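You operate a simulated robot arm through the tools that you are given. There is no shell and no other tool.

You are at the controls of a simulated robot arm. One attempt, no reset.

## Task
Clamp jar 29, twist its lid off into the tray and swing the funnel over it.

The check looks at the end state, three seconds after you hand in, the way a careful person would. Anything else that was tipped, shoved, dropped, spilled or broken makes it a failure. Lids that push on must go on centred and level and be pressed home; caps that screw on are set level and turned clockwise until they are tight.

## Robot
A 7-joint arm with a three-finger gripper, fixed in place. Base frame: the origin is at the foot of the arm, x ahead of it, y to its left, z up; the work surface is at about z = 0.88. Readings come in m, degrees, newtons and seconds.
With the tool pointing down near the work surface it reaches from about 0.5 to 0.94 m from the base axis. Its first joint turns from -166.0 to 166.0 degrees. Payload 2.69 kg.
The TCP is the grasp point between the finger pads, 0.029 m short of the fingertips. In the tool frame z runs along the fingers and y along their closing line. The gripper opens to 0.12 m. The gripper's body begins 0.078 m behind the TCP.
Orientation is told as [roll, pitch, yaw] about the base's x, y, z axes, in that order, counted from this pose: with the fingers straight down and closing along the base's y, the tool's x points along the base's -x, its y along +y and its z along -z.

## Interface
- The arm moves only by the tool step_arm. Its arguments are lists of equal length, an entry for each row: "slide": the shift along the base's x, y, z in units of 40 mm (1.0 is 40 mm), a list of three; "rotation": the turn, a rotation vector about the base's x, y, z in units of 4 degrees (1.0 is 4 degrees), a list of three. In form: {"slide": [[x, y, z], ...], "rotation": [[rx, ry, rz], ...]}. A call has 1 to 20 rows; each row shifts and turns the commanded pose from where the row before left it. "fingers" is the finger opening in m, from 0 to 0.12, set as the call begins (left out, the last holds). A call with a number of a shift or a turn outside -1 to 1 is refused whole. A row lasts 0.2 s, in which the tool goes at most 0.05 m and 8.6 degrees; a call with a longer step from one row to the next is refused whole, and so is a gripper value outside its range. A pose out of reach is approached as far as the arm can. The call stops where the force on the tool passes 70 N (or 10 N more than at its start, if that is more) or the arm is blocked; 0.2 s more then pass. Each finger halts on what it meets, pressing with about 41 N; the grip force reading is that of the motor and also rises with nothing between the fingers. The clock runs only during rows and for 0.2 s after the last one: add rows that do not move to give the fingers time. It gives the time, the measured TCP pose, the force on the tool (base axes), the opening and the grip force at its end, in the units of the frame above (readings bear some noise), with the torque about the TCP (base axes, N m) and any sound that the robot's microphone picked up.
- Cameras (640 x 400 px; columns grow to the right, rows downward): "scene" is fixed at [0.2217, -0.4965, 1.6155]; the picture's right is [0.05, 1.00, 0.00], its down [0.94, -0.05, -0.33] and it looks along [-0.33, 0.02, -0.94] (base axes); focal length 256 px, centre (320, 200). "wrist" rides on the gripper at [0.063, 0, -0.104] in the tool frame; the picture's right is [0.00, 1.00, 0.00], its down [-0.83, 0.00, -0.56] and it looks along [-0.56, 0.00, 0.83] (tool axes); focal length 275 px, centre (320, 200). There is no depth. A picture from a camera that has moved, and an enlarged one, comes with that camera's place and axes in the base frame and with its lens. The place of the scene camera against the robot may be out by one fixed shift of up to 0.012 m in any direction.
- snapshot(camera): a new picture of that camera. It takes no simulated time.
- slide_trunk(by): slides the trunk up (or, below 0, down) by that many m; the arm rides with it, the base frame stays. It gives what a move gives, with no picture.
- inspect(camera, box): a new picture of the part [left, top, right, bottom] of that camera's present view, enlarged. It takes no simulated time.
- sign_off(): hands the job in; it is judged then, once.

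Nothing tells you positions but the pictures and the camera data. Unless the task says otherwise, let go and move clear before handing in.

The tools are called after "Call:" as a command line: name --argument value ..., lists and objects as JSON in quotes. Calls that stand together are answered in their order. step_arm: Moves the arm, as the interface text tells. Its arguments: {"type":"object","properties":{"slide":{"type":"array","items":{"type":"array","items":{"type":"number"}}},"rotation":{"type":"array","items":{"type":"array","items":{"type":"number"}}},"fingers":{"type":"number"}},"required":["slide","rotation"]} The other tools are called the same way: slide_trunk (by) slides the trunk up or down; snapshot (camera) takes a picture; inspect (camera, box) takes an enlarged picture of a part of a camera's view; sign_off () hands the job in.

At the start:

```text
clock: 0.0
tcp_pos: [-0.0137, -0.462, 1.3086]
ee_rot: [-0.1, -0.1, 0.0]
wrist_force: [0.1, -0.3, 0.9]
ft_torque: [-0.01, -0.02, -0.02]
finger_gap: 0.1204
grip_force: 0.0
trunk travel left (down, up): [-0.5, 0.086]
```

scene: 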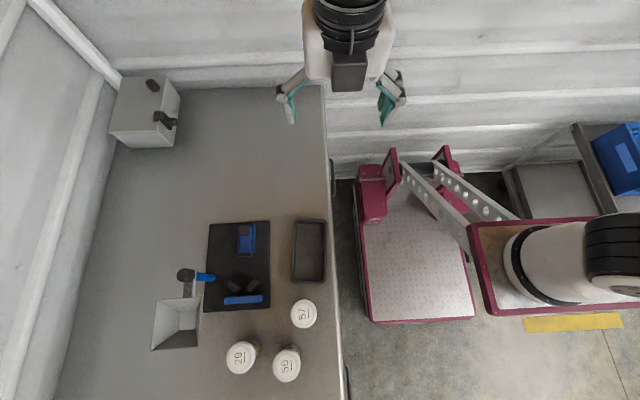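
wrist: 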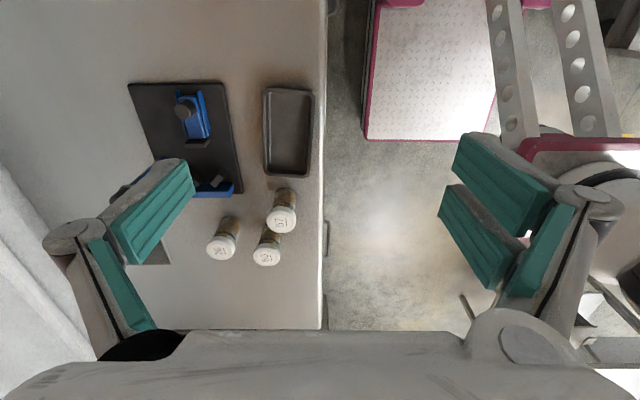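

I see a bench to the robot's right with a dark clamp fixture (blue jaws), a dark tray, a funnel on a swing arm and three jars numbered 29, 57 and 58. First I will look at each of them enlarged.

Call:
inspect --camera "scene" --box '[140, 200, 340, 325]'

Call:
inspect --camera "scene" --box '[190, 275, 350, 400]'

Call:
inspect --camera "wrist" --box '[100, 60, 340, 210]'

Call:
inspect --camera "wrist" --box '[180, 170, 340, 270]'

Call:
inspect --camera "scene" --box '[90, 60, 210, 160]'

```text
3.20 times, centred on (240, 262) of scene
camera zoom: at [0.2217, -0.4965, 1.6155], right [0.05, 1.0, 0.0], down [0.94, -0.05, -0.33], along [-0.33, 0.02, -0.94], focal length 820 px, centre (576, 0)
```

zoom: 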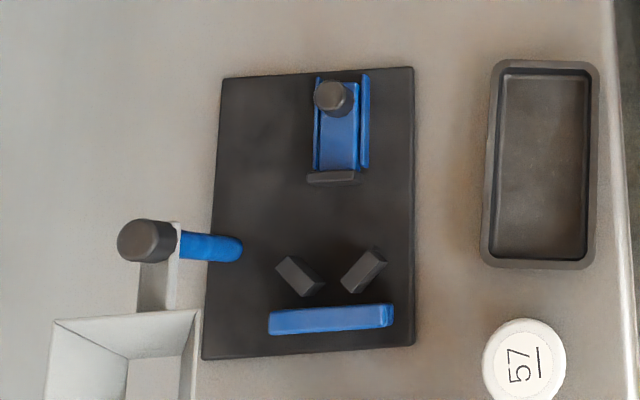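

```text
3.20 times, centred on (270, 338) of scene
camera zoom: at [0.2217, -0.4965, 1.6155], right [0.05, 1.0, 0.0], down [0.94, -0.05, -0.33], along [-0.33, 0.02, -0.94], focal length 820 px, centre (480, -240)
```

zoom: 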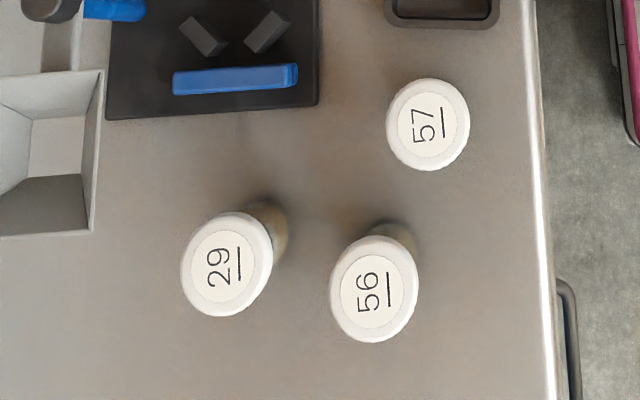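

```text
2.67 times, centred on (220, 135) of wrist
camera zoom: at [-0.0778, -0.4624, 1.4125], right [0.0, 1.0, 0.0], down [0.83, 0.0, 0.56], along [0.56, 0.0, -0.83], focal length 734 px, centre (587, 373)
```

zoom: 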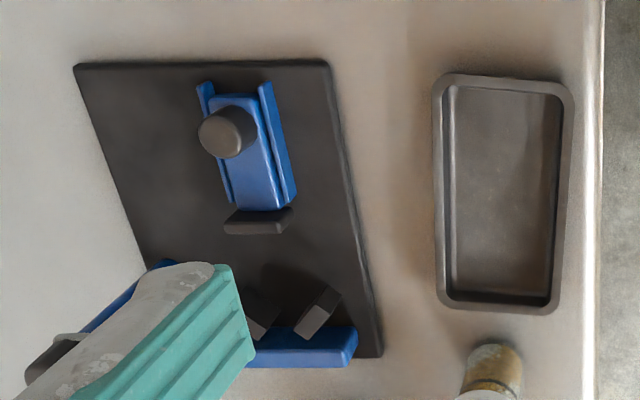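

```text
4.00 times, centred on (260, 220) of wrist
camera zoom: at [-0.0778, -0.4624, 1.4125], right [0.0, 1.0, 0.0], down [0.83, 0.0, 0.56], along [0.56, 0.0, -0.83], focal length 1101 px, centre (560, 120)
```

zoom: 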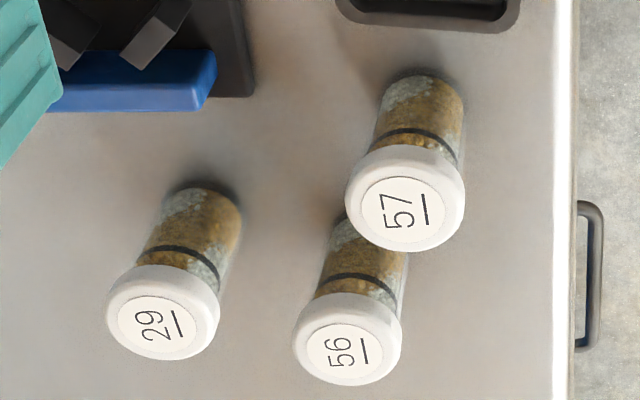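

```text
4.00 times, centred on (150, 110) of scene
camera zoom: at [0.2217, -0.4965, 1.6155], right [0.05, 1.0, 0.0], down [0.94, -0.05, -0.33], along [-0.33, 0.02, -0.94], focal length 1025 px, centre (1000, 560)
```

zoom: 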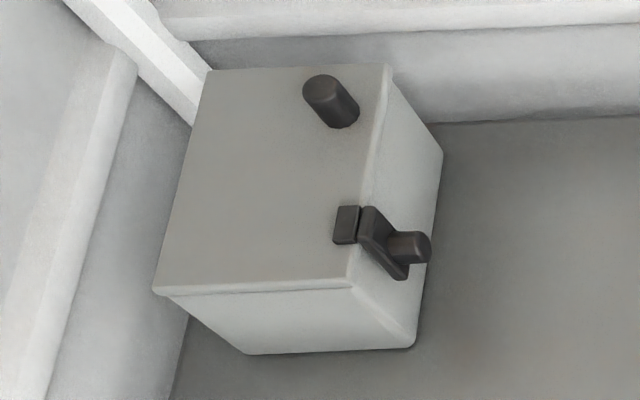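

The jars are 29 (at about (0.35, -0.68)), 56 and 57. The fixture is a slide clamp with a V-stop, centred near (0.14, -0.72), with the tray near (0.12, -0.52). I move the wrist camera over the fixture for a closer view.

Call:
step_arm --slide '[[-0.236, -0.85, -0.21], [-0.236, -0.85, -0.21], [-0.236, -0.85, -0.21], [-0.236, -0.85, -0.21], [-0.236, -0.85, -0.21], [-0.236, -0.85, -0.21], [-0.236, -0.85, -0.21]]' --rotation '[[0, 0, 0], [0, 0, 0], [0, 0, 0], [0, 0, 0], [0, 0, 0], [0, 0, 0], [0, 0, 0]]'

Call:
snapshot --camera "wrist"

Call:
snapshot --camera "scene"

```text
clock: 1.6
tcp_pos: [-0.0593, -0.6454, 1.2336]
ee_rot: [0.0, 0.0, -0.1]
wrist_force: [0.4, 0.3, -0.2]
ft_torque: [-0.03, 0.0, -0.03]
finger_gap: 0.1199
grip_force: 0.1
out of reach, approached as far as the arm can: row 6, 7
trunk travel left (down, up): [-0.5, 0.086]
```

```text
taken
camera wrist: at [-0.1226, -0.645, 1.337], right [0.0, 1.0, 0.0], down [0.83, 0.0, 0.56], along [0.56, 0.0, -0.83], focal length 275 px, centre (320, 200)
```

wrist: 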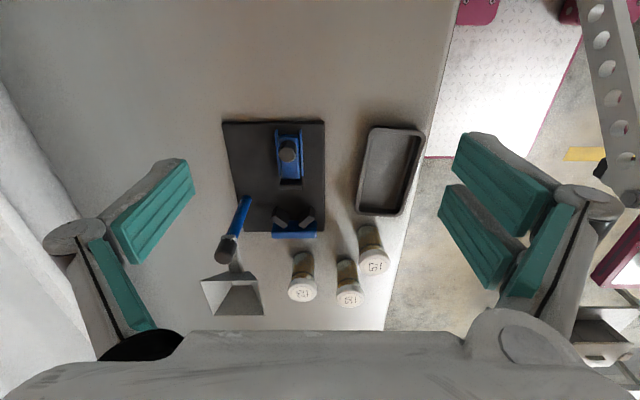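

```text
taken
```

scene: 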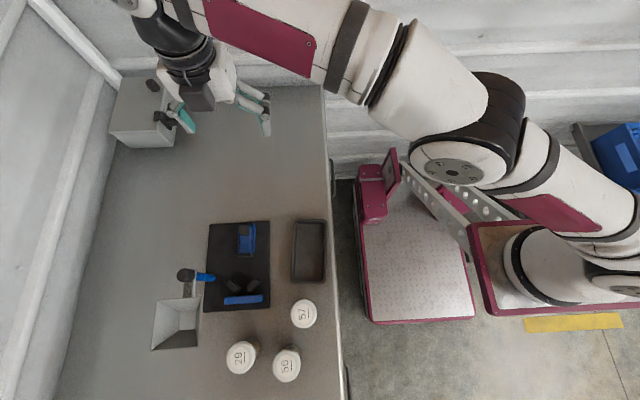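

The arm's reach is shorter at this height, but the view is good. I enlarge it to study the fixture and the funnel.

Call:
inspect --camera "wrist" --box '[200, 110, 340, 200]'

Call:
inspect --camera "wrist" --box '[190, 180, 330, 330]'

Call:
inspect --camera "wrist" --box '[270, 190, 430, 320]'

Call:
inspect --camera "scene" --box '[140, 255, 240, 360]'

```text
4.44 times, centred on (270, 155) of wrist
camera zoom: at [-0.1226, -0.645, 1.337], right [0.0, 1.0, 0.0], down [0.83, 0.0, 0.56], along [0.56, 0.0, -0.83], focal length 1224 px, centre (542, 400)
```

zoom: 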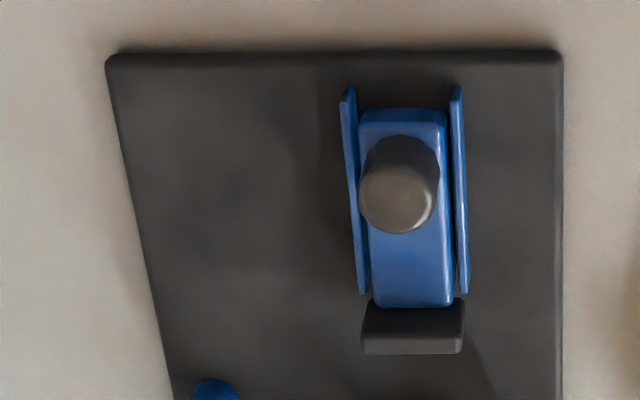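

```text
2.67 times, centred on (260, 255) of wrist
camera zoom: at [-0.1226, -0.645, 1.337], right [0.0, 1.0, 0.0], down [0.83, 0.0, 0.56], along [0.56, 0.0, -0.83], focal length 734 px, centre (480, 53)
```

zoom: 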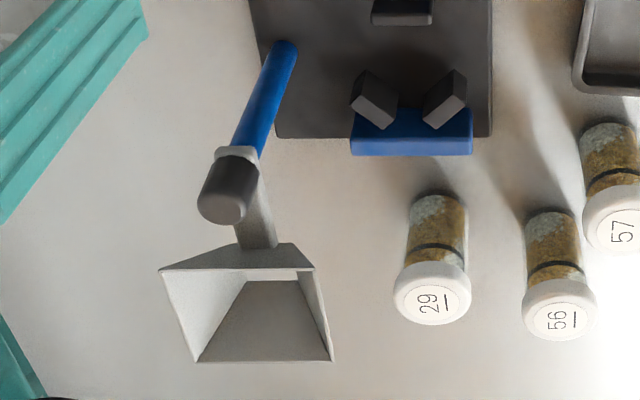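

```text
3.08 times, centred on (350, 255) of wrist
camera zoom: at [-0.1226, -0.645, 1.337], right [0.0, 1.0, 0.0], down [0.83, 0.0, 0.56], along [0.56, 0.0, -0.83], focal length 847 px, centre (228, 31)
```

zoom: 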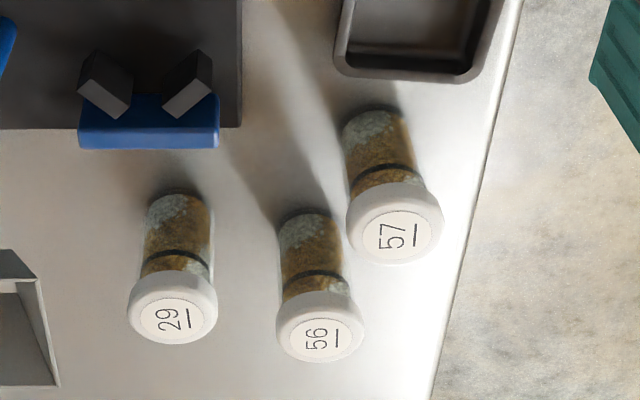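

```text
3.81 times, centred on (190, 308) of scene
camera zoom: at [0.2217, -0.4965, 1.6155], right [0.05, 1.0, 0.0], down [0.94, -0.05, -0.33], along [-0.33, 0.02, -0.94], focal length 976 px, centre (815, -210)
```

zoom: 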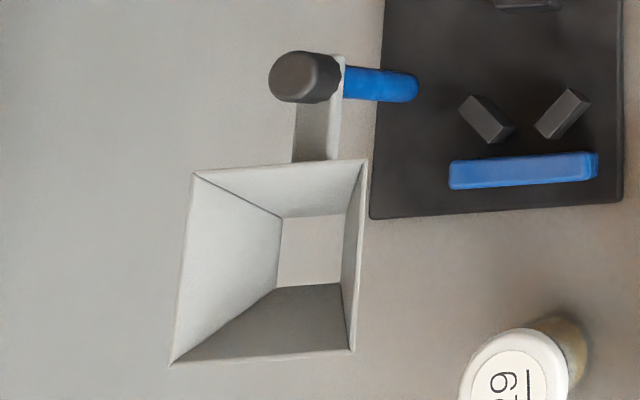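

The blue post carries a dark knob on top, and the funnel arm extends from it in +x. Swinging the arm about 90° counter-clockwise would bring the funnel over the V-stop. I go closer for accurate measurements of the clamp.

Call:
step_arm --slide '[[0.68, -0.34, -0.52], [0.68, -0.34, -0.52], [0.68, -0.34, -0.52], [0.68, -0.34, -0.52]]' --rotation '[[0, 0, 0], [0, 0, 0], [0, 0, 0], [0, 0, 0]]'

Call:
snapshot --camera "wrist"

```text
clock: 2.6
tcp_pos: [0.0501, -0.6999, 1.1526]
ee_rot: [0.0, 0.0, -0.1]
wrist_force: [-1.0, -0.6, -0.3]
ft_torque: [-0.02, -0.06, 0.0]
finger_gap: 0.12
grip_force: 0.1
trunk travel left (down, up): [-0.5, 0.086]
```

```text
taken
camera wrist: at [-0.0127, -0.6992, 1.2538], right [0.0, 1.0, 0.0], down [0.83, 0.0, 0.56], along [0.56, 0.0, -0.83], focal length 275 px, centre (320, 200)
```

wrist: 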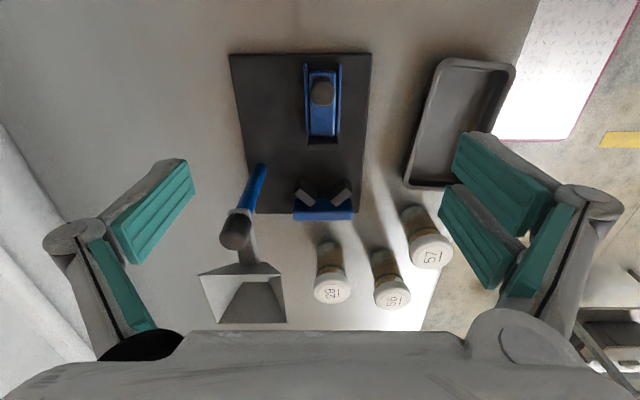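

The move landed at the intended spot. I enlarge the clamp, the funnel and the jars from here.

Call:
inspect --camera "wrist" --box '[260, 40, 380, 115]'

Call:
inspect --camera "wrist" --box '[270, 115, 390, 235]'

Call:
inspect --camera "wrist" --box '[190, 150, 310, 330]'

Call:
inspect --camera "wrist" --box '[300, 190, 470, 320]'

```text
5.33 times, centred on (320, 78) of wrist
camera zoom: at [-0.0127, -0.6992, 1.2538], right [0.0, 1.0, 0.0], down [0.83, 0.0, 0.56], along [0.56, 0.0, -0.83], focal length 1468 px, centre (320, 853)
```

zoom: 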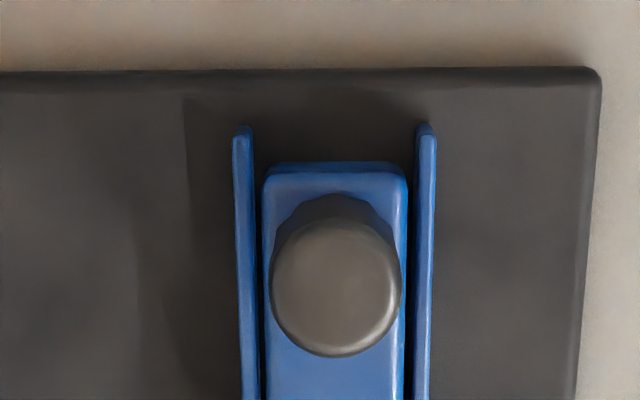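

```text
3.33 times, centred on (330, 175) of wrist
camera zoom: at [-0.0127, -0.6992, 1.2538], right [0.0, 1.0, 0.0], down [0.83, 0.0, 0.56], along [0.56, 0.0, -0.83], focal length 918 px, centre (287, 283)
```

zoom: 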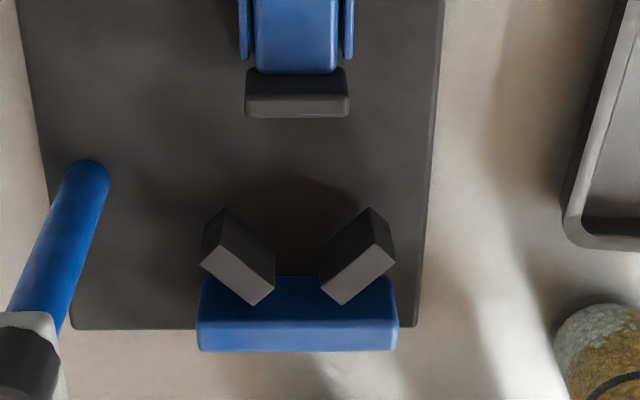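

```text
2.22 times, centred on (250, 240) of wrist
camera zoom: at [-0.0127, -0.6992, 1.2538], right [0.0, 1.0, 0.0], down [0.83, 0.0, 0.56], along [0.56, 0.0, -0.83], focal length 612 px, centre (476, 111)
```

zoom: 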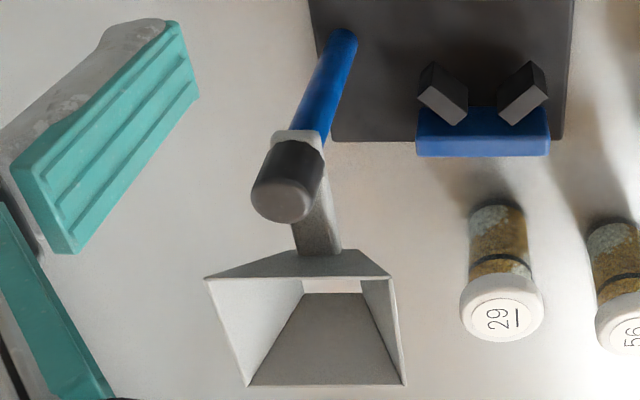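

```text
3.08 times, centred on (385, 255) of wrist
camera zoom: at [-0.0127, -0.6992, 1.2538], right [0.0, 1.0, 0.0], down [0.83, 0.0, 0.56], along [0.56, 0.0, -0.83], focal length 847 px, centre (120, 31)
```

zoom: 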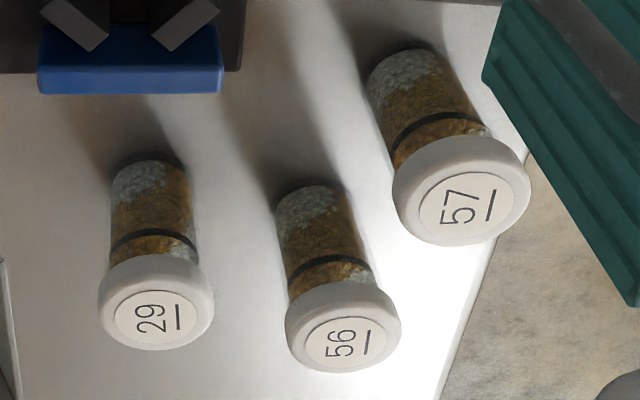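

The V-stop is symmetric about y ≈ -0.695 with its vertex at x ≈ 0.225. The slider knob is at (0.057, -0.695, top ≈ 0.95) and the funnel post at (0.177, -0.787). Next I hover over jar 29 to measure it.

Call:
step_arm --slide '[[0.93, 0.06, -0.06], [0.93, 0.06, -0.06], [0.93, 0.06, -0.06], [0.93, 0.06, -0.06], [0.93, 0.06, -0.06], [0.93, 0.06, -0.06], [0.93, 0.06, -0.06], [0.93, 0.06, -0.06]]' --rotation '[[0, 0, 0], [0, 0, 0], [0, 0, 0], [0, 0, 0], [0, 0, 0], [0, 0, 0], [0, 0, 0], [0, 0, 0]]' --fingers 0.085

Call:
snapshot --camera "wrist"

Call:
snapshot --camera "scene"

```text
clock: 4.4
tcp_pos: [0.3483, -0.6798, 1.1304]
ee_rot: [0.0, 0.0, 0.0]
wrist_force: [-0.3, -0.1, -1.0]
ft_torque: [-0.01, -0.08, -0.02]
finger_gap: 0.0851
grip_force: 0.0
trunk travel left (down, up): [-0.5, 0.086]
```

```text
taken
camera wrist: at [0.2847, -0.6795, 1.2345], right [0.0, 1.0, 0.0], down [0.83, 0.0, 0.56], along [0.56, 0.0, -0.83], focal length 275 px, centre (320, 200)
```

wrist: 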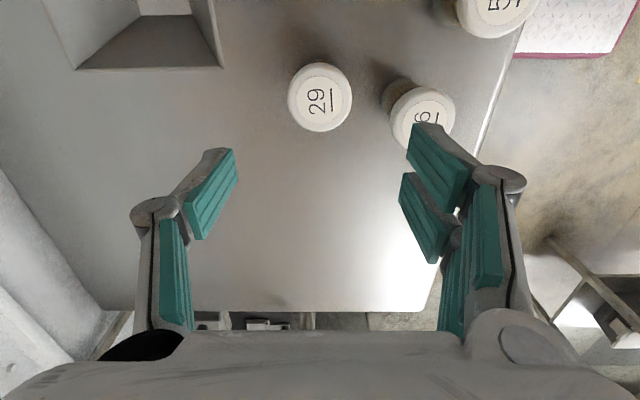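

```text
taken
```

scene: 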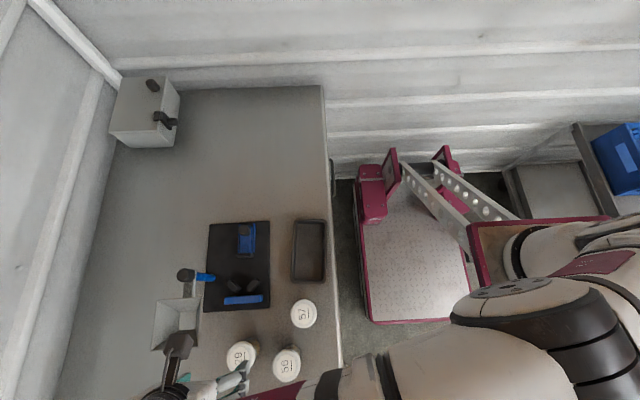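

Jar 29's lid is at about (0.347, -0.680), with its top at z ≈ 0.972 and a diameter of about 58 mm. I check the details enlarged before descending.

Call:
inspect --camera "wrist" --box '[260, 40, 400, 140]'

Call:
inspect --camera "wrist" --box '[30, 0, 350, 200]'

```text
4.00 times, centred on (330, 90) of wrist
camera zoom: at [0.2847, -0.6795, 1.2345], right [0.0, 1.0, 0.0], down [0.83, 0.0, 0.56], along [0.56, 0.0, -0.83], focal length 1101 px, centre (280, 640)
```

zoom: 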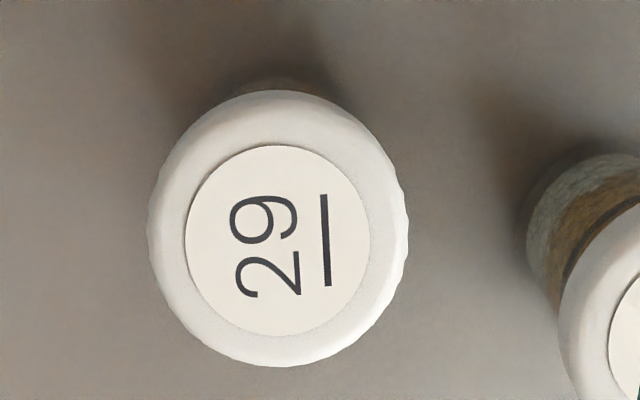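

```text
2.00 times, centred on (190, 100) of wrist
camera zoom: at [0.2847, -0.6795, 1.2345], right [0.0, 1.0, 0.0], down [0.83, 0.0, 0.56], along [0.56, 0.0, -0.83], focal length 551 px, centre (580, 400)
```

zoom: 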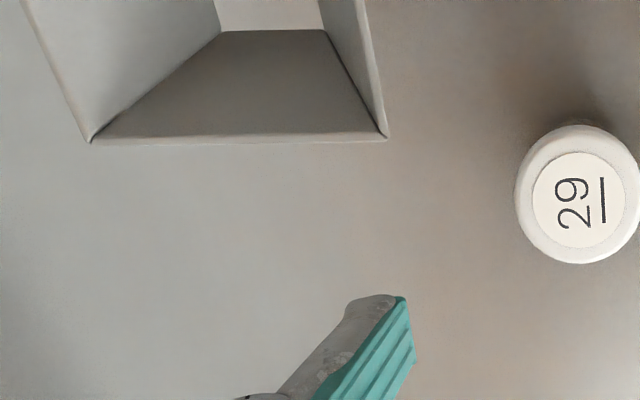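

Jar 29 is at (0.350, -0.680). I turn the gripper to yaw -90° while hovering, so the fingers close along x, clear of jar 56 and later clear of the funnel post.

Call:
step_arm --slide '[[0.02, 0, 0], [0.02, 0, 0], [0, 0, 0], [0, 0, 0], [0, 0, 0], [0, 0, 0], [0, 0, 0], [0, 0, 0], [0, 0, 0], [0, 0, 0], [0, 0, 0], [0, 0, 0], [0, 0, 0], [0, 0, 0], [0, 0, 0], [0, 0, 0], [0, 0, 0], [0, 0, 0], [0, 0, 0], [0, 0, 0]]' --rotation '[[0, 0, -1], [0, 0, -1], [0, 0, -1], [0, 0, -1], [0, 0, -1], [0, 0, -1], [0, 0, -1], [0, 0, -1], [0, 0, -1], [0, 0, -1], [0, 0, -1], [0, 0, -1], [0, 0, -1], [0, 0, -1], [0, 0, -1], [0, 0, -1], [0, 0, -1], [0, 0, -1], [0, 0, -1], [0, 0, -1]]'

Call:
step_arm --slide '[[0, 0, 0], [0, 0, 0], [0, 0, 0]]' --rotation '[[0, 0, -1], [0, 0, -1], [0, 0, -0.5]]'

Call:
snapshot --camera "wrist"

```text
clock: 8.6
tcp_pos: [0.3488, -0.6809, 1.1302]
ee_rot: [0.0, 0.0, -80.1]
wrist_force: [0.2, -0.6, -1.0]
ft_torque: [0.03, -0.01, 0.0]
finger_gap: 0.0848
grip_force: 0.0
trunk travel left (down, up): [-0.5, 0.086]
```

```text
clock: 9.4
tcp_pos: [0.3502, -0.6802, 1.1297]
ee_rot: [0.0, 0.0, -90.0]
wrist_force: [0.4, 0.1, 0.5]
ft_torque: [0.02, -0.01, -0.01]
finger_gap: 0.085
grip_force: 0.0
trunk travel left (down, up): [-0.5, 0.086]
```

```text
taken
camera wrist: at [0.3491, -0.6173, 1.234], right [1.0, 0.0, 0.0], down [0.0, -0.83, 0.56], along [0.0, -0.56, -0.83], focal length 275 px, centre (320, 200)
```

wrist: 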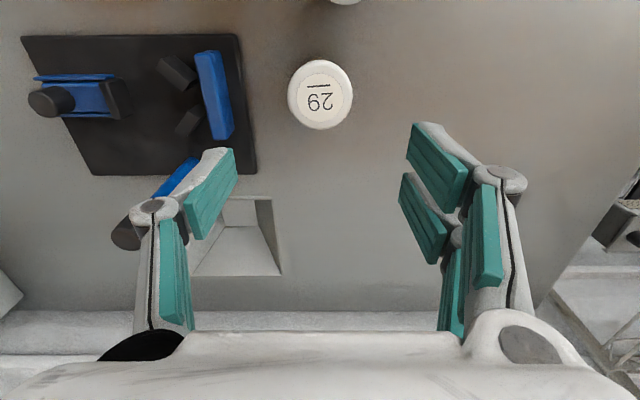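

Call:
inspect --camera "wrist" --box '[260, 40, 400, 140]'

Call:
inspect --camera "wrist" --box '[10, 25, 290, 200]'

```text
4.00 times, centred on (330, 90) of wrist
camera zoom: at [0.3491, -0.6173, 1.234], right [1.0, 0.0, 0.0], down [0.0, -0.83, 0.56], along [0.0, -0.56, -0.83], focal length 1101 px, centre (280, 640)
```

zoom: 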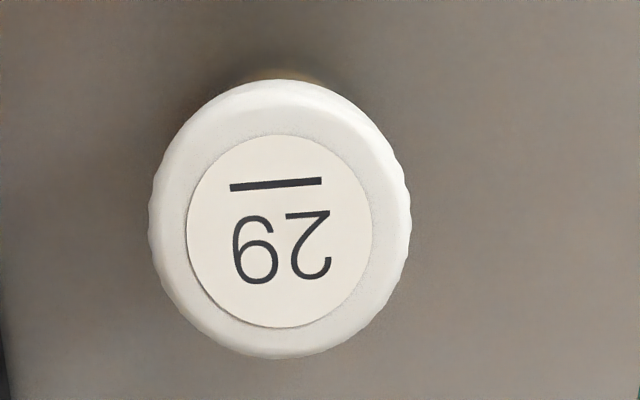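

```text
2.29 times, centred on (150, 112) of wrist
camera zoom: at [0.3491, -0.6173, 1.234], right [1.0, 0.0, 0.0], down [0.0, -0.83, 0.56], along [0.0, -0.56, -0.83], focal length 629 px, centre (709, 400)
```

zoom: 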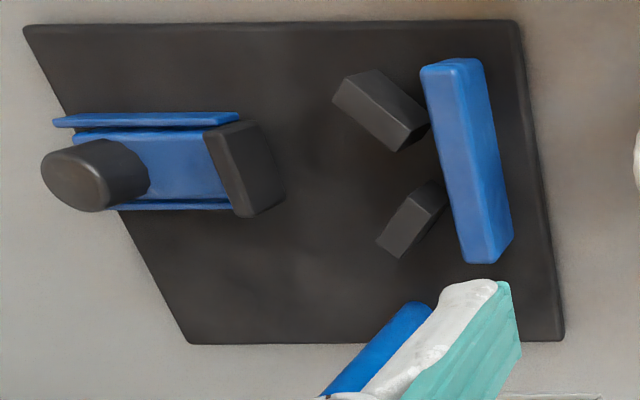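

Call:
inspect --camera "wrist" --box '[140, 40, 250, 150]'

Call:
inspect --camera "wrist" --box '[20, 60, 140, 135]'

```text
3.64 times, centred on (195, 95) of wrist
camera zoom: at [0.3491, -0.6173, 1.234], right [1.0, 0.0, 0.0], down [0.0, -0.83, 0.56], along [0.0, -0.56, -0.83], focal length 1001 px, centre (774, 582)
```

zoom: 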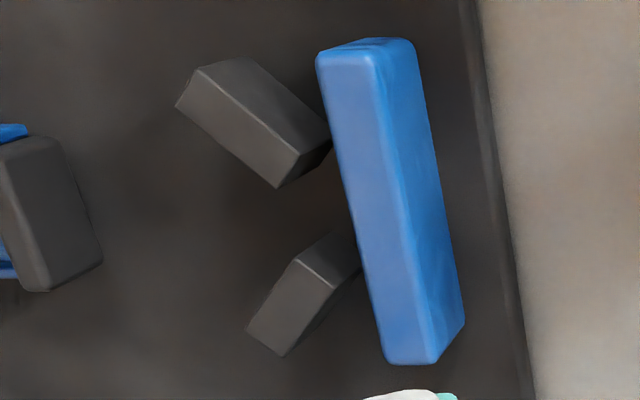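

```text
5.33 times, centred on (80, 98) of wrist
camera zoom: at [0.3491, -0.6173, 1.234], right [1.0, 0.0, 0.0], down [0.0, -0.83, 0.56], along [0.0, -0.56, -0.83], focal length 1468 px, centre (1600, 747)
```

zoom: 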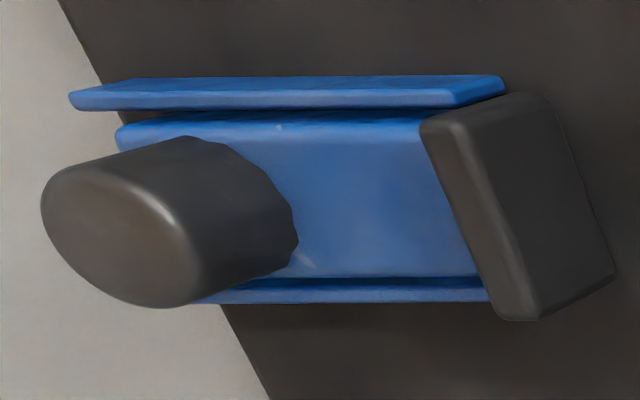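

Triangulating the views puts the V axis at y ≈ -0.695, so the clamped jar should sit near (0.182, -0.695). The slider pad front is at x ≈ 0.129. Jar 29 is centred under the gripper, so I descend around its lid.

Call:
step_arm --slide '[[-0.02, -0.01, -0.8], [0, 0, -0.8], [0, 0, -0.8], [0, 0, -0.6]]' --rotation '[[0, 0, 0], [0, 0, 0], [0, 0, 0], [0, 0, 0]]'

Call:
snapshot --camera "wrist"

Call:
inspect --camera "scene" --box '[160, 280, 320, 400]'

```text
clock: 10.4
tcp_pos: [0.3501, -0.6808, 1.0088]
ee_rot: [0.0, 0.0, -90.1]
wrist_force: [1.0, -0.2, 0.5]
ft_torque: [-0.01, -0.01, -0.01]
finger_gap: 0.0851
grip_force: 0.0
trunk travel left (down, up): [-0.5, 0.086]
```

```text
taken
camera wrist: at [0.3486, -0.6173, 1.1136], right [1.0, 0.0, 0.0], down [0.0, -0.83, 0.56], along [0.0, -0.56, -0.83], focal length 275 px, centre (320, 200)
```

wrist: 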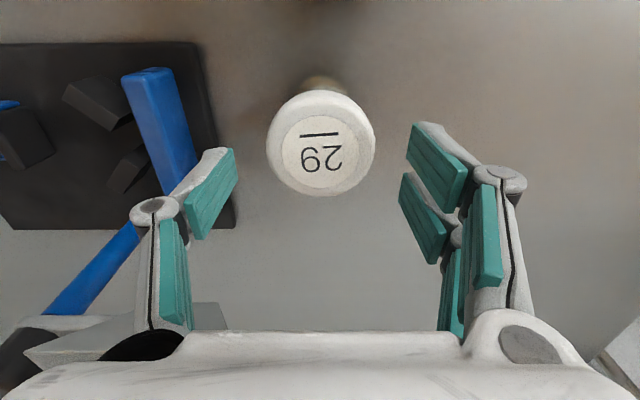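

```text
3.33 times, centred on (240, 340) of scene
camera zoom: at [0.2217, -0.4965, 1.6155], right [0.05, 1.0, 0.0], down [0.94, -0.05, -0.33], along [-0.33, 0.02, -0.94], focal length 854 px, centre (587, -267)
```

zoom: 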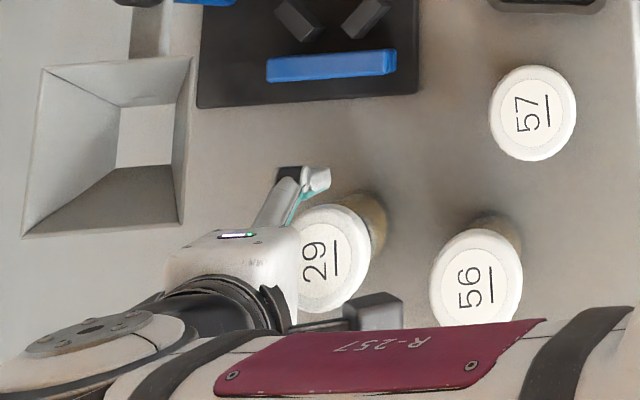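

The lid is well centred between the fingers. I lower to the lid height and then close on it.

Call:
step_arm --slide '[[0, 0, -0.45], [0, 0, -0.42]]' --rotation '[[0, 0, 0], [0, 0, 0]]'

Call:
step_arm --slide '[[0, 0, 0], [0, 0, 0], [0, 0, 0]]' --rotation '[[0, 0, 0], [0, 0, 0], [0, 0, 0]]' --fingers 0.04

Call:
snapshot --camera "wrist"

```text
clock: 11.0
tcp_pos: [0.3496, -0.6805, 0.9761]
ee_rot: [0.0, 0.1, -90.0]
wrist_force: [-0.5, -0.3, 0.7]
ft_torque: [-0.01, 0.0, -0.03]
finger_gap: 0.085
grip_force: 0.2
trunk travel left (down, up): [-0.5, 0.086]
```

```text
clock: 11.8
tcp_pos: [0.3497, -0.6809, 0.9745]
ee_rot: [0.0, 0.0, -90.0]
wrist_force: [2.0, -0.8, 2.4]
ft_torque: [-0.05, -0.04, 0.02]
finger_gap: 0.0567
grip_force: 40.2
trunk travel left (down, up): [-0.5, 0.086]
```

```text
taken
camera wrist: at [0.3485, -0.6174, 1.0794], right [1.0, 0.0, 0.0], down [0.0, -0.83, 0.56], along [0.0, -0.56, -0.83], focal length 275 px, centre (320, 200)
```

wrist: 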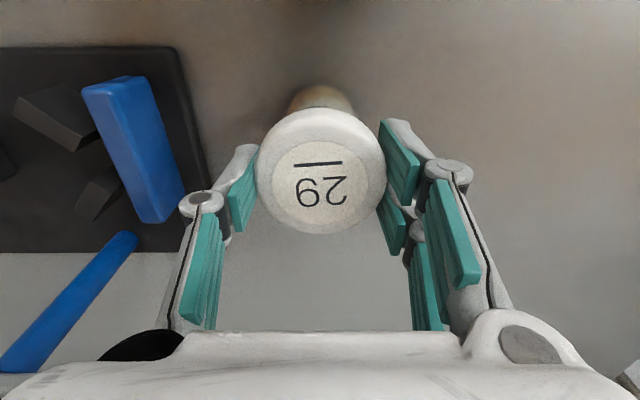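

The grip on the lid is firm at 56.7 mm and 40 N. I lift the jar straight up.

Call:
step_arm --slide '[[0, 0, 0.3], [0, 0, 0.6], [0, 0, 0.7], [0, 0, 0.7]]' --rotation '[[0, 0, 0], [0, 0, 0], [0, 0, 0], [0, 0, 0]]'

Call:
snapshot --camera "wrist"

Call:
inspect --camera "scene" --box '[160, 240, 340, 400]'

```text
clock: 12.8
tcp_pos: [0.347, -0.6811, 1.0679]
ee_rot: [-0.1, 0.0, -89.9]
wrist_force: [0.4, 0.5, -0.5]
ft_torque: [-0.03, 0.02, 0.0]
finger_gap: 0.0401
grip_force: 0.1
trunk travel left (down, up): [-0.5, 0.086]
```

```text
taken
camera wrist: at [0.3477, -0.6178, 1.1717], right [1.0, 0.0, 0.0], down [0.0, -0.83, 0.56], along [0.0, -0.56, -0.83], focal length 275 px, centre (320, 200)
```

wrist: 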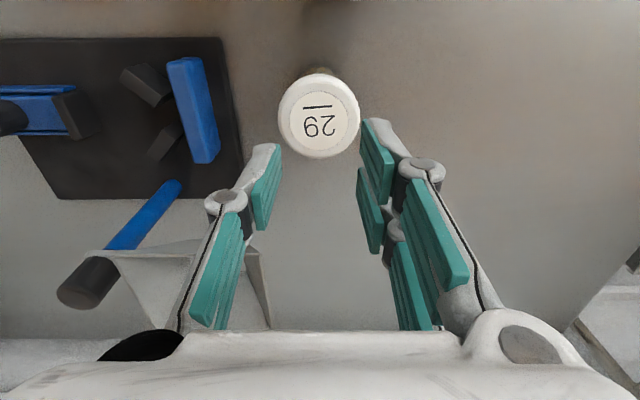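

```text
2.50 times, centred on (250, 320) of scene
camera zoom: at [0.2217, -0.4965, 1.6155], right [0.05, 1.0, 0.0], down [0.94, -0.05, -0.33], along [-0.33, 0.02, -0.94], focal length 641 px, centre (495, -100)
```

zoom: 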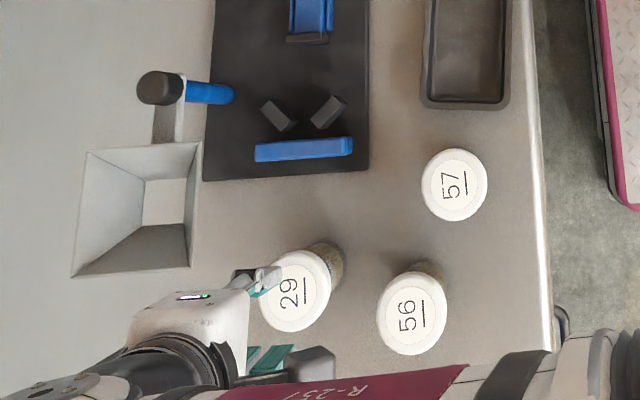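

The fingers slid off the lid and the jar is still standing. My grip was too high or off centre, so I measure again carefully before retrying.

Call:
inspect --camera "wrist" --box '[260, 50, 380, 170]'

Call:
inspect --camera "scene" --box '[210, 330, 310, 400]'

```text
3.33 times, centred on (320, 110) of wrist
camera zoom: at [0.3477, -0.6178, 1.1717], right [1.0, 0.0, 0.0], down [0.0, -0.83, 0.56], along [0.0, -0.56, -0.83], focal length 918 px, centre (320, 500)
```

zoom: 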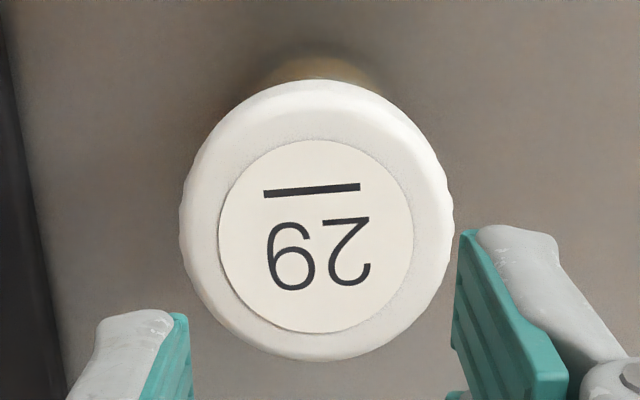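

```text
5.71 times, centred on (260, 365) of scene
camera zoom: at [0.2217, -0.4965, 1.6155], right [0.05, 1.0, 0.0], down [0.94, -0.05, -0.33], along [-0.33, 0.02, -0.94], focal length 1464 px, centre (663, -743)
```

zoom: 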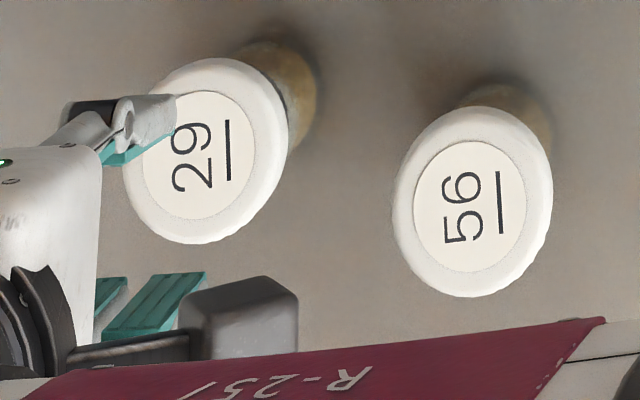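

The jar is upright at about (0.347, -0.681), with its lid top near z = 0.975. I reopen, go about 17 mm deeper than before and close again.

Call:
step_arm --slide '[[0, 0, 0], [0, 0, -0.8], [0, 0, -0.8], [0, 0, -0.7], [0, 0, -0.45]]' --rotation '[[0, 0, 0], [0, 0, 0], [0, 0, 0], [0, 0, 0], [0, 0, 0]]' --fingers 0.085

Call:
inspect --camera "wrist" --box '[220, 80, 420, 280]'

```text
clock: 14.0
tcp_pos: [0.3478, -0.6814, 0.9576]
ee_rot: [-0.1, 0.0, -90.0]
wrist_force: [0.1, 1.0, 0.5]
ft_torque: [-0.02, 0.01, 0.03]
finger_gap: 0.085
grip_force: 0.0
trunk travel left (down, up): [-0.5, 0.086]
```

```text
2.00 times, centred on (320, 180) of wrist
camera zoom: at [0.3477, -0.6174, 1.0613], right [1.0, 0.0, 0.0], down [0.0, -0.83, 0.56], along [0.0, -0.56, -0.83], focal length 551 px, centre (320, 240)
```

zoom: 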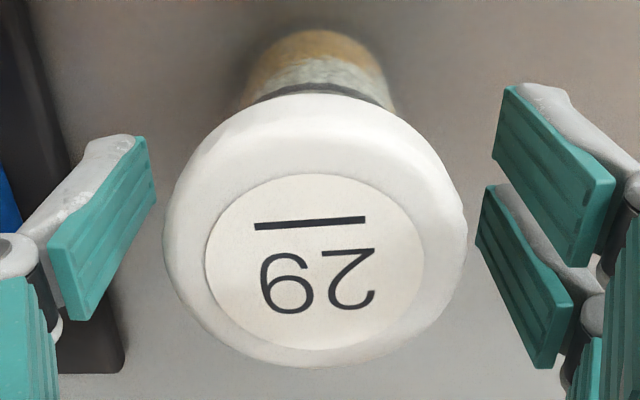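

Call:
step_arm --slide '[[0, 0, 0], [0, 0, 0], [0, 0, 0], [0, 0, 0]]' --rotation '[[0, 0, 0], [0, 0, 0], [0, 0, 0], [0, 0, 0]]' --fingers 0.03

Call:
step_arm --slide '[[0, 0, 0.06], [0, 0, 0.06], [0, 0, 0.06], [0, 0, 0.06]]' --rotation '[[0, 0, 0], [0, 0, 0], [0, 0, 0], [0, 0, 0]]'

Call:
inspect --camera "wrist" --box '[220, 80, 420, 280]'

```text
clock: 15.0
tcp_pos: [0.3485, -0.6809, 0.9585]
ee_rot: [0.0, 0.0, -90.0]
wrist_force: [-0.8, -1.0, 2.0]
ft_torque: [-0.07, -0.04, 0.01]
finger_gap: 0.0557
grip_force: 41.1
trunk travel left (down, up): [-0.5, 0.086]
```

```text
clock: 16.0
tcp_pos: [0.3493, -0.682, 0.968]
ee_rot: [0.0, 0.0, -89.9]
wrist_force: [0.4, 0.2, -2.3]
ft_torque: [-0.02, -0.01, -0.02]
finger_gap: 0.0555
grip_force: 41.1
trunk travel left (down, up): [-0.5, 0.086]
```

```text
2.00 times, centred on (320, 180) of wrist
camera zoom: at [0.3483, -0.6177, 1.0708], right [1.0, 0.0, 0.0], down [0.0, -0.83, 0.56], along [0.0, -0.56, -0.83], focal length 551 px, centre (320, 240)
```

zoom: 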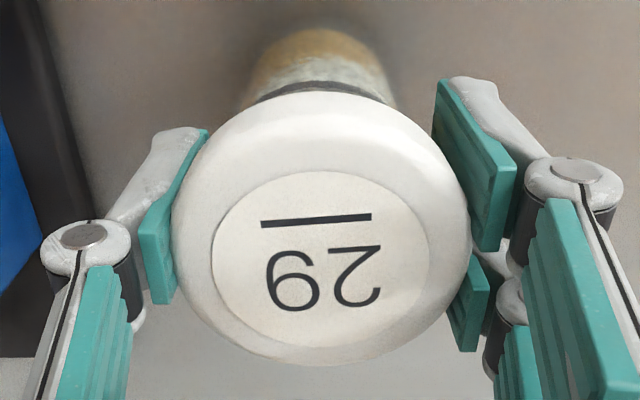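

The jar is held now: the label has not moved relative to the gripper and about 2.5 N of weight shows. I lift further, gently.

Call:
step_arm --slide '[[0, 0, 0.1], [0, 0, 0.2], [0, 0, 0.25], [0, 0, 0.25], [0, 0, 0.25], [0, 0, 0.25], [0, 0, 0.25], [0, 0, 0.2], [0, 0, 0.1]]' --rotation '[[0, 0, 0], [0, 0, 0], [0, 0, 0], [0, 0, 0], [0, 0, 0], [0, 0, 0], [0, 0, 0], [0, 0, 0], [0, 0, 0]]'

Call:
snapshot --camera "wrist"

Call:
inspect --camera "scene" --box '[160, 240, 340, 400]'

```text
clock: 18.0
tcp_pos: [0.3493, -0.681, 1.0412]
ee_rot: [0.0, 0.0, -90.0]
wrist_force: [-0.1, 0.2, -1.2]
ft_torque: [0.03, 0.01, 0.02]
finger_gap: 0.0557
grip_force: 41.2
trunk travel left (down, up): [-0.5, 0.086]
```

```text
taken
camera wrist: at [0.3484, -0.6177, 1.1451], right [1.0, 0.0, 0.0], down [0.0, -0.83, 0.56], along [0.0, -0.56, -0.83], focal length 275 px, centre (320, 200)
```

wrist: 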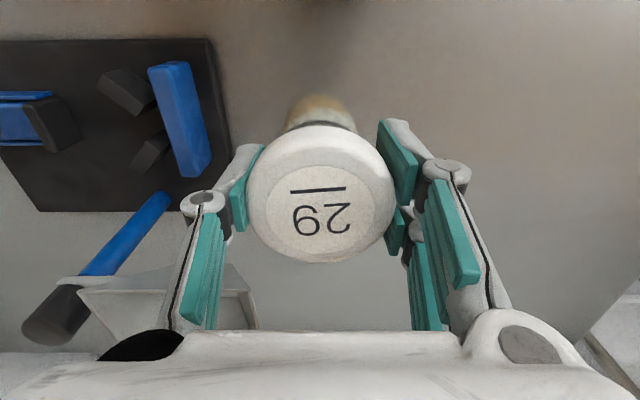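

```text
2.50 times, centred on (250, 320) of scene
camera zoom: at [0.2217, -0.4965, 1.6155], right [0.05, 1.0, 0.0], down [0.94, -0.05, -0.33], along [-0.33, 0.02, -0.94], focal length 641 px, centre (495, -100)
```

zoom: 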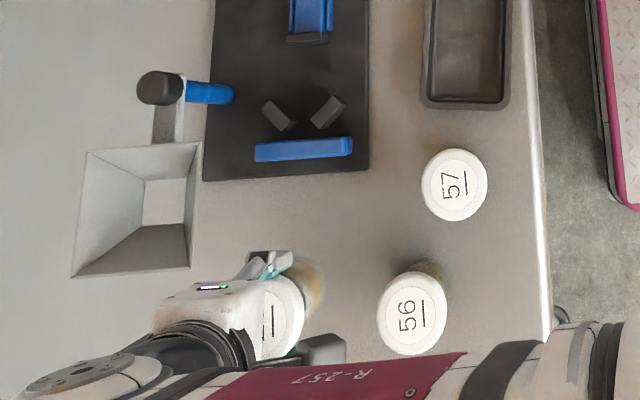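

The jar is lifted clear, with its bottom at about z = 0.963. I carry it to above the V-stop.

Call:
step_arm --slide '[[-0.2, 0, 0], [-0.35, -0.03, 0], [-0.45, -0.04, 0], [-0.45, -0.04, 0], [-0.45, -0.04, 0], [-0.45, -0.04, 0], [-0.45, -0.04, 0], [-0.45, -0.04, 0], [-0.45, -0.04, 0], [-0.35, -0.03, 0], [-0.225, -0.01, 0]]' --rotation '[[0, 0, 0], [0, 0, 0], [0, 0, 0], [0, 0, 0], [0, 0, 0], [0, 0, 0], [0, 0, 0], [0, 0, 0], [0, 0, 0], [0, 0, 0], [0, 0, 0]]'

Call:
snapshot --camera "wrist"

Call:
inspect --camera "scene" --box '[140, 200, 340, 325]'

```text
clock: 20.4
tcp_pos: [0.1794, -0.6949, 1.0393]
ee_rot: [0.0, 0.0, -89.9]
wrist_force: [0.0, 0.6, -2.1]
ft_torque: [-0.04, 0.01, 0.0]
finger_gap: 0.0559
grip_force: 40.5
trunk travel left (down, up): [-0.5, 0.086]
```

```text
taken
camera wrist: at [0.1777, -0.6315, 1.1442], right [1.0, 0.01, 0.0], down [0.0, -0.83, 0.56], along [0.0, -0.56, -0.83], focal length 275 px, centre (320, 200)
```

wrist: 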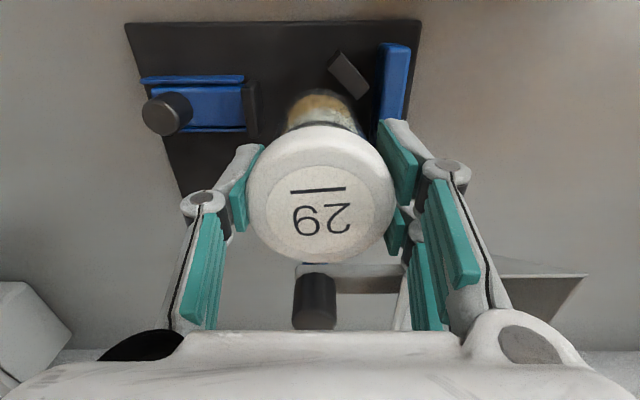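

```text
3.20 times, centred on (240, 262) of scene
camera zoom: at [0.2217, -0.4965, 1.6155], right [0.05, 1.0, 0.0], down [0.94, -0.05, -0.33], along [-0.33, 0.02, -0.94], focal length 820 px, centre (576, 0)
```

zoom: 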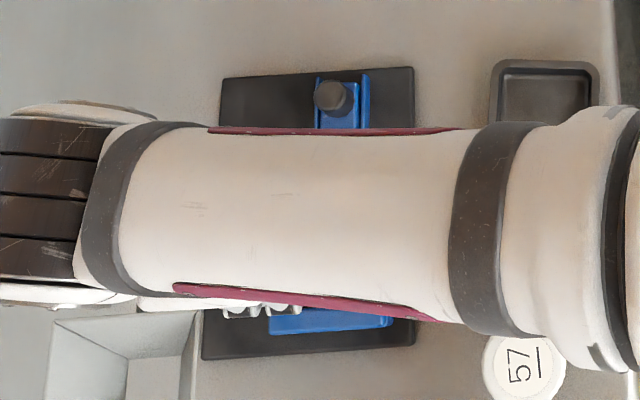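

Call:
inspect --camera "wrist" --box '[120, 15, 440, 175]'

Call:
inspect --camera "wrist" --box '[240, 40, 420, 160]'

Call:
inspect --camera "wrist" --box '[280, 240, 600, 340]'

```text
2.00 times, centred on (280, 95) of wrist
camera zoom: at [0.1777, -0.6315, 1.1442], right [1.0, 0.01, 0.0], down [0.0, -0.83, 0.56], along [0.0, -0.56, -0.83], focal length 551 px, centre (400, 410)
```

zoom: 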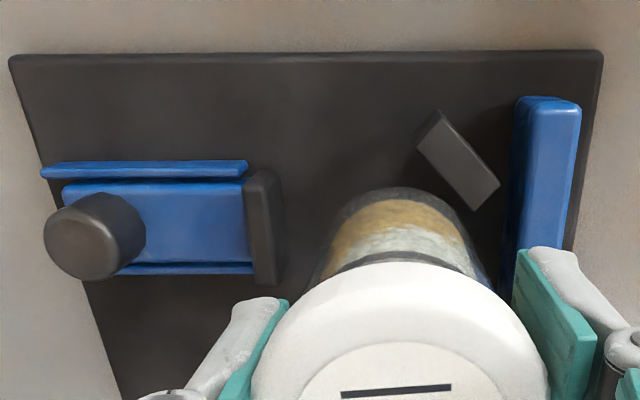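

```text
3.33 times, centred on (330, 100) of wrist
camera zoom: at [0.1777, -0.6315, 1.1442], right [1.0, 0.01, 0.0], down [0.0, -0.83, 0.56], along [0.0, -0.56, -0.83], focal length 918 px, centre (287, 533)
```

zoom: 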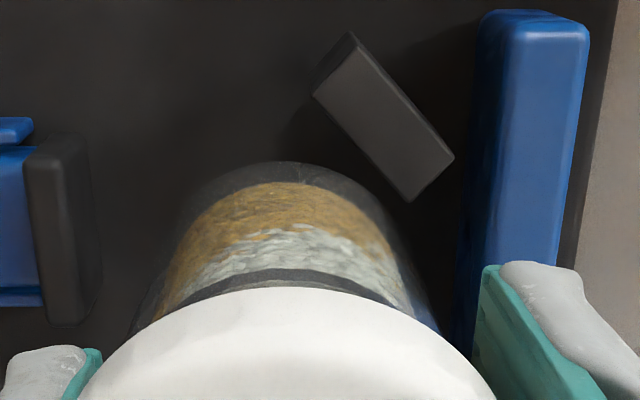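

```text
2.00 times, centred on (440, 290) of wrist
camera zoom: at [0.1777, -0.6315, 1.1442], right [1.0, 0.01, 0.0], down [0.0, -0.83, 0.56], along [0.0, -0.56, -0.83], focal length 551 px, centre (80, 20)
```

zoom: 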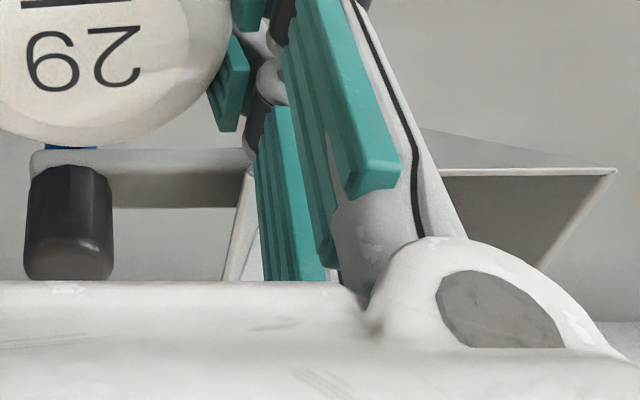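

The wrist view confirms the V-block and pad positions, and the jar at x ≈ 0.178 sits between them with clearance on both sides. I lower most of the way.

Call:
step_arm --slide '[[0, 0, -0.15], [0, 0, -0.25], [0, 0, -0.3], [0, 0, -0.3], [0, 0, -0.25], [0, 0, -0.15], [0, 0, -0.1]]' --rotation '[[0, 0, 0], [0, 0, 0], [0, 0, 0], [0, 0, 0], [0, 0, 0], [0, 0, 0], [0, 0, 0]]'

Call:
inspect --camera "wrist" --box '[120, 15, 440, 275]'

```text
clock: 22.0
tcp_pos: [0.1782, -0.695, 0.9829]
ee_rot: [0.1, -0.1, -89.9]
wrist_force: [0.6, 4.2, 27.3]
ft_torque: [-0.09, -0.74, 0.16]
finger_gap: 0.0514
grip_force: 40.7
trunk travel left (down, up): [-0.5, 0.086]
```

```text
1.54 times, centred on (280, 145) of wrist
camera zoom: at [0.1781, -0.631, 1.0862], right [1.0, 0.01, 0.0], down [0.0, -0.83, 0.56], along [0.0, -0.56, -0.83], focal length 424 px, centre (382, 285)
```

zoom: 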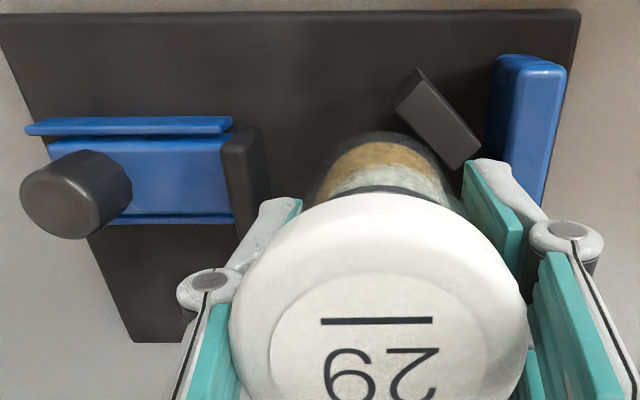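

The force reading and the picture tell me the jar bottom landed on a V-block's top: the body is wider than I thought, with a radius of about 25.7 mm. The jar slid about 30 mm up in the grip, so I lift gently clear and check the hold.

Call:
step_arm --slide '[[0, 0, 0.05], [-0.05, 0, 0.1], [-0.05, 0, 0.1], [0, 0, 0.1]]' --rotation '[[0, 0, 0], [0, 0, 0], [0, 0, 0], [0, 0, 0]]'

Call:
inspect --camera "wrist" --box '[120, 15, 440, 275]'

```text
clock: 23.0
tcp_pos: [0.1749, -0.6938, 0.9941]
ee_rot: [0.0, 0.0, -90.0]
wrist_force: [0.3, 0.4, -2.2]
ft_torque: [-0.01, 0.0, 0.0]
finger_gap: 0.0515
grip_force: 41.6
trunk travel left (down, up): [-0.5, 0.086]
```

```text
1.54 times, centred on (280, 145) of wrist
camera zoom: at [0.1732, -0.6313, 1.0981], right [1.0, 0.0, 0.0], down [0.0, -0.83, 0.55], along [0.0, -0.55, -0.83], focal length 424 px, centre (382, 285)
```

zoom: 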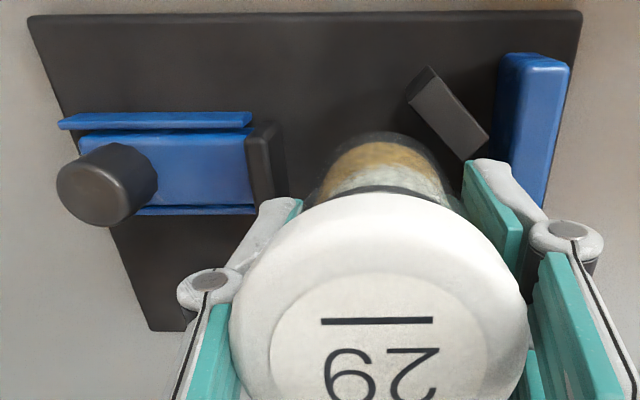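

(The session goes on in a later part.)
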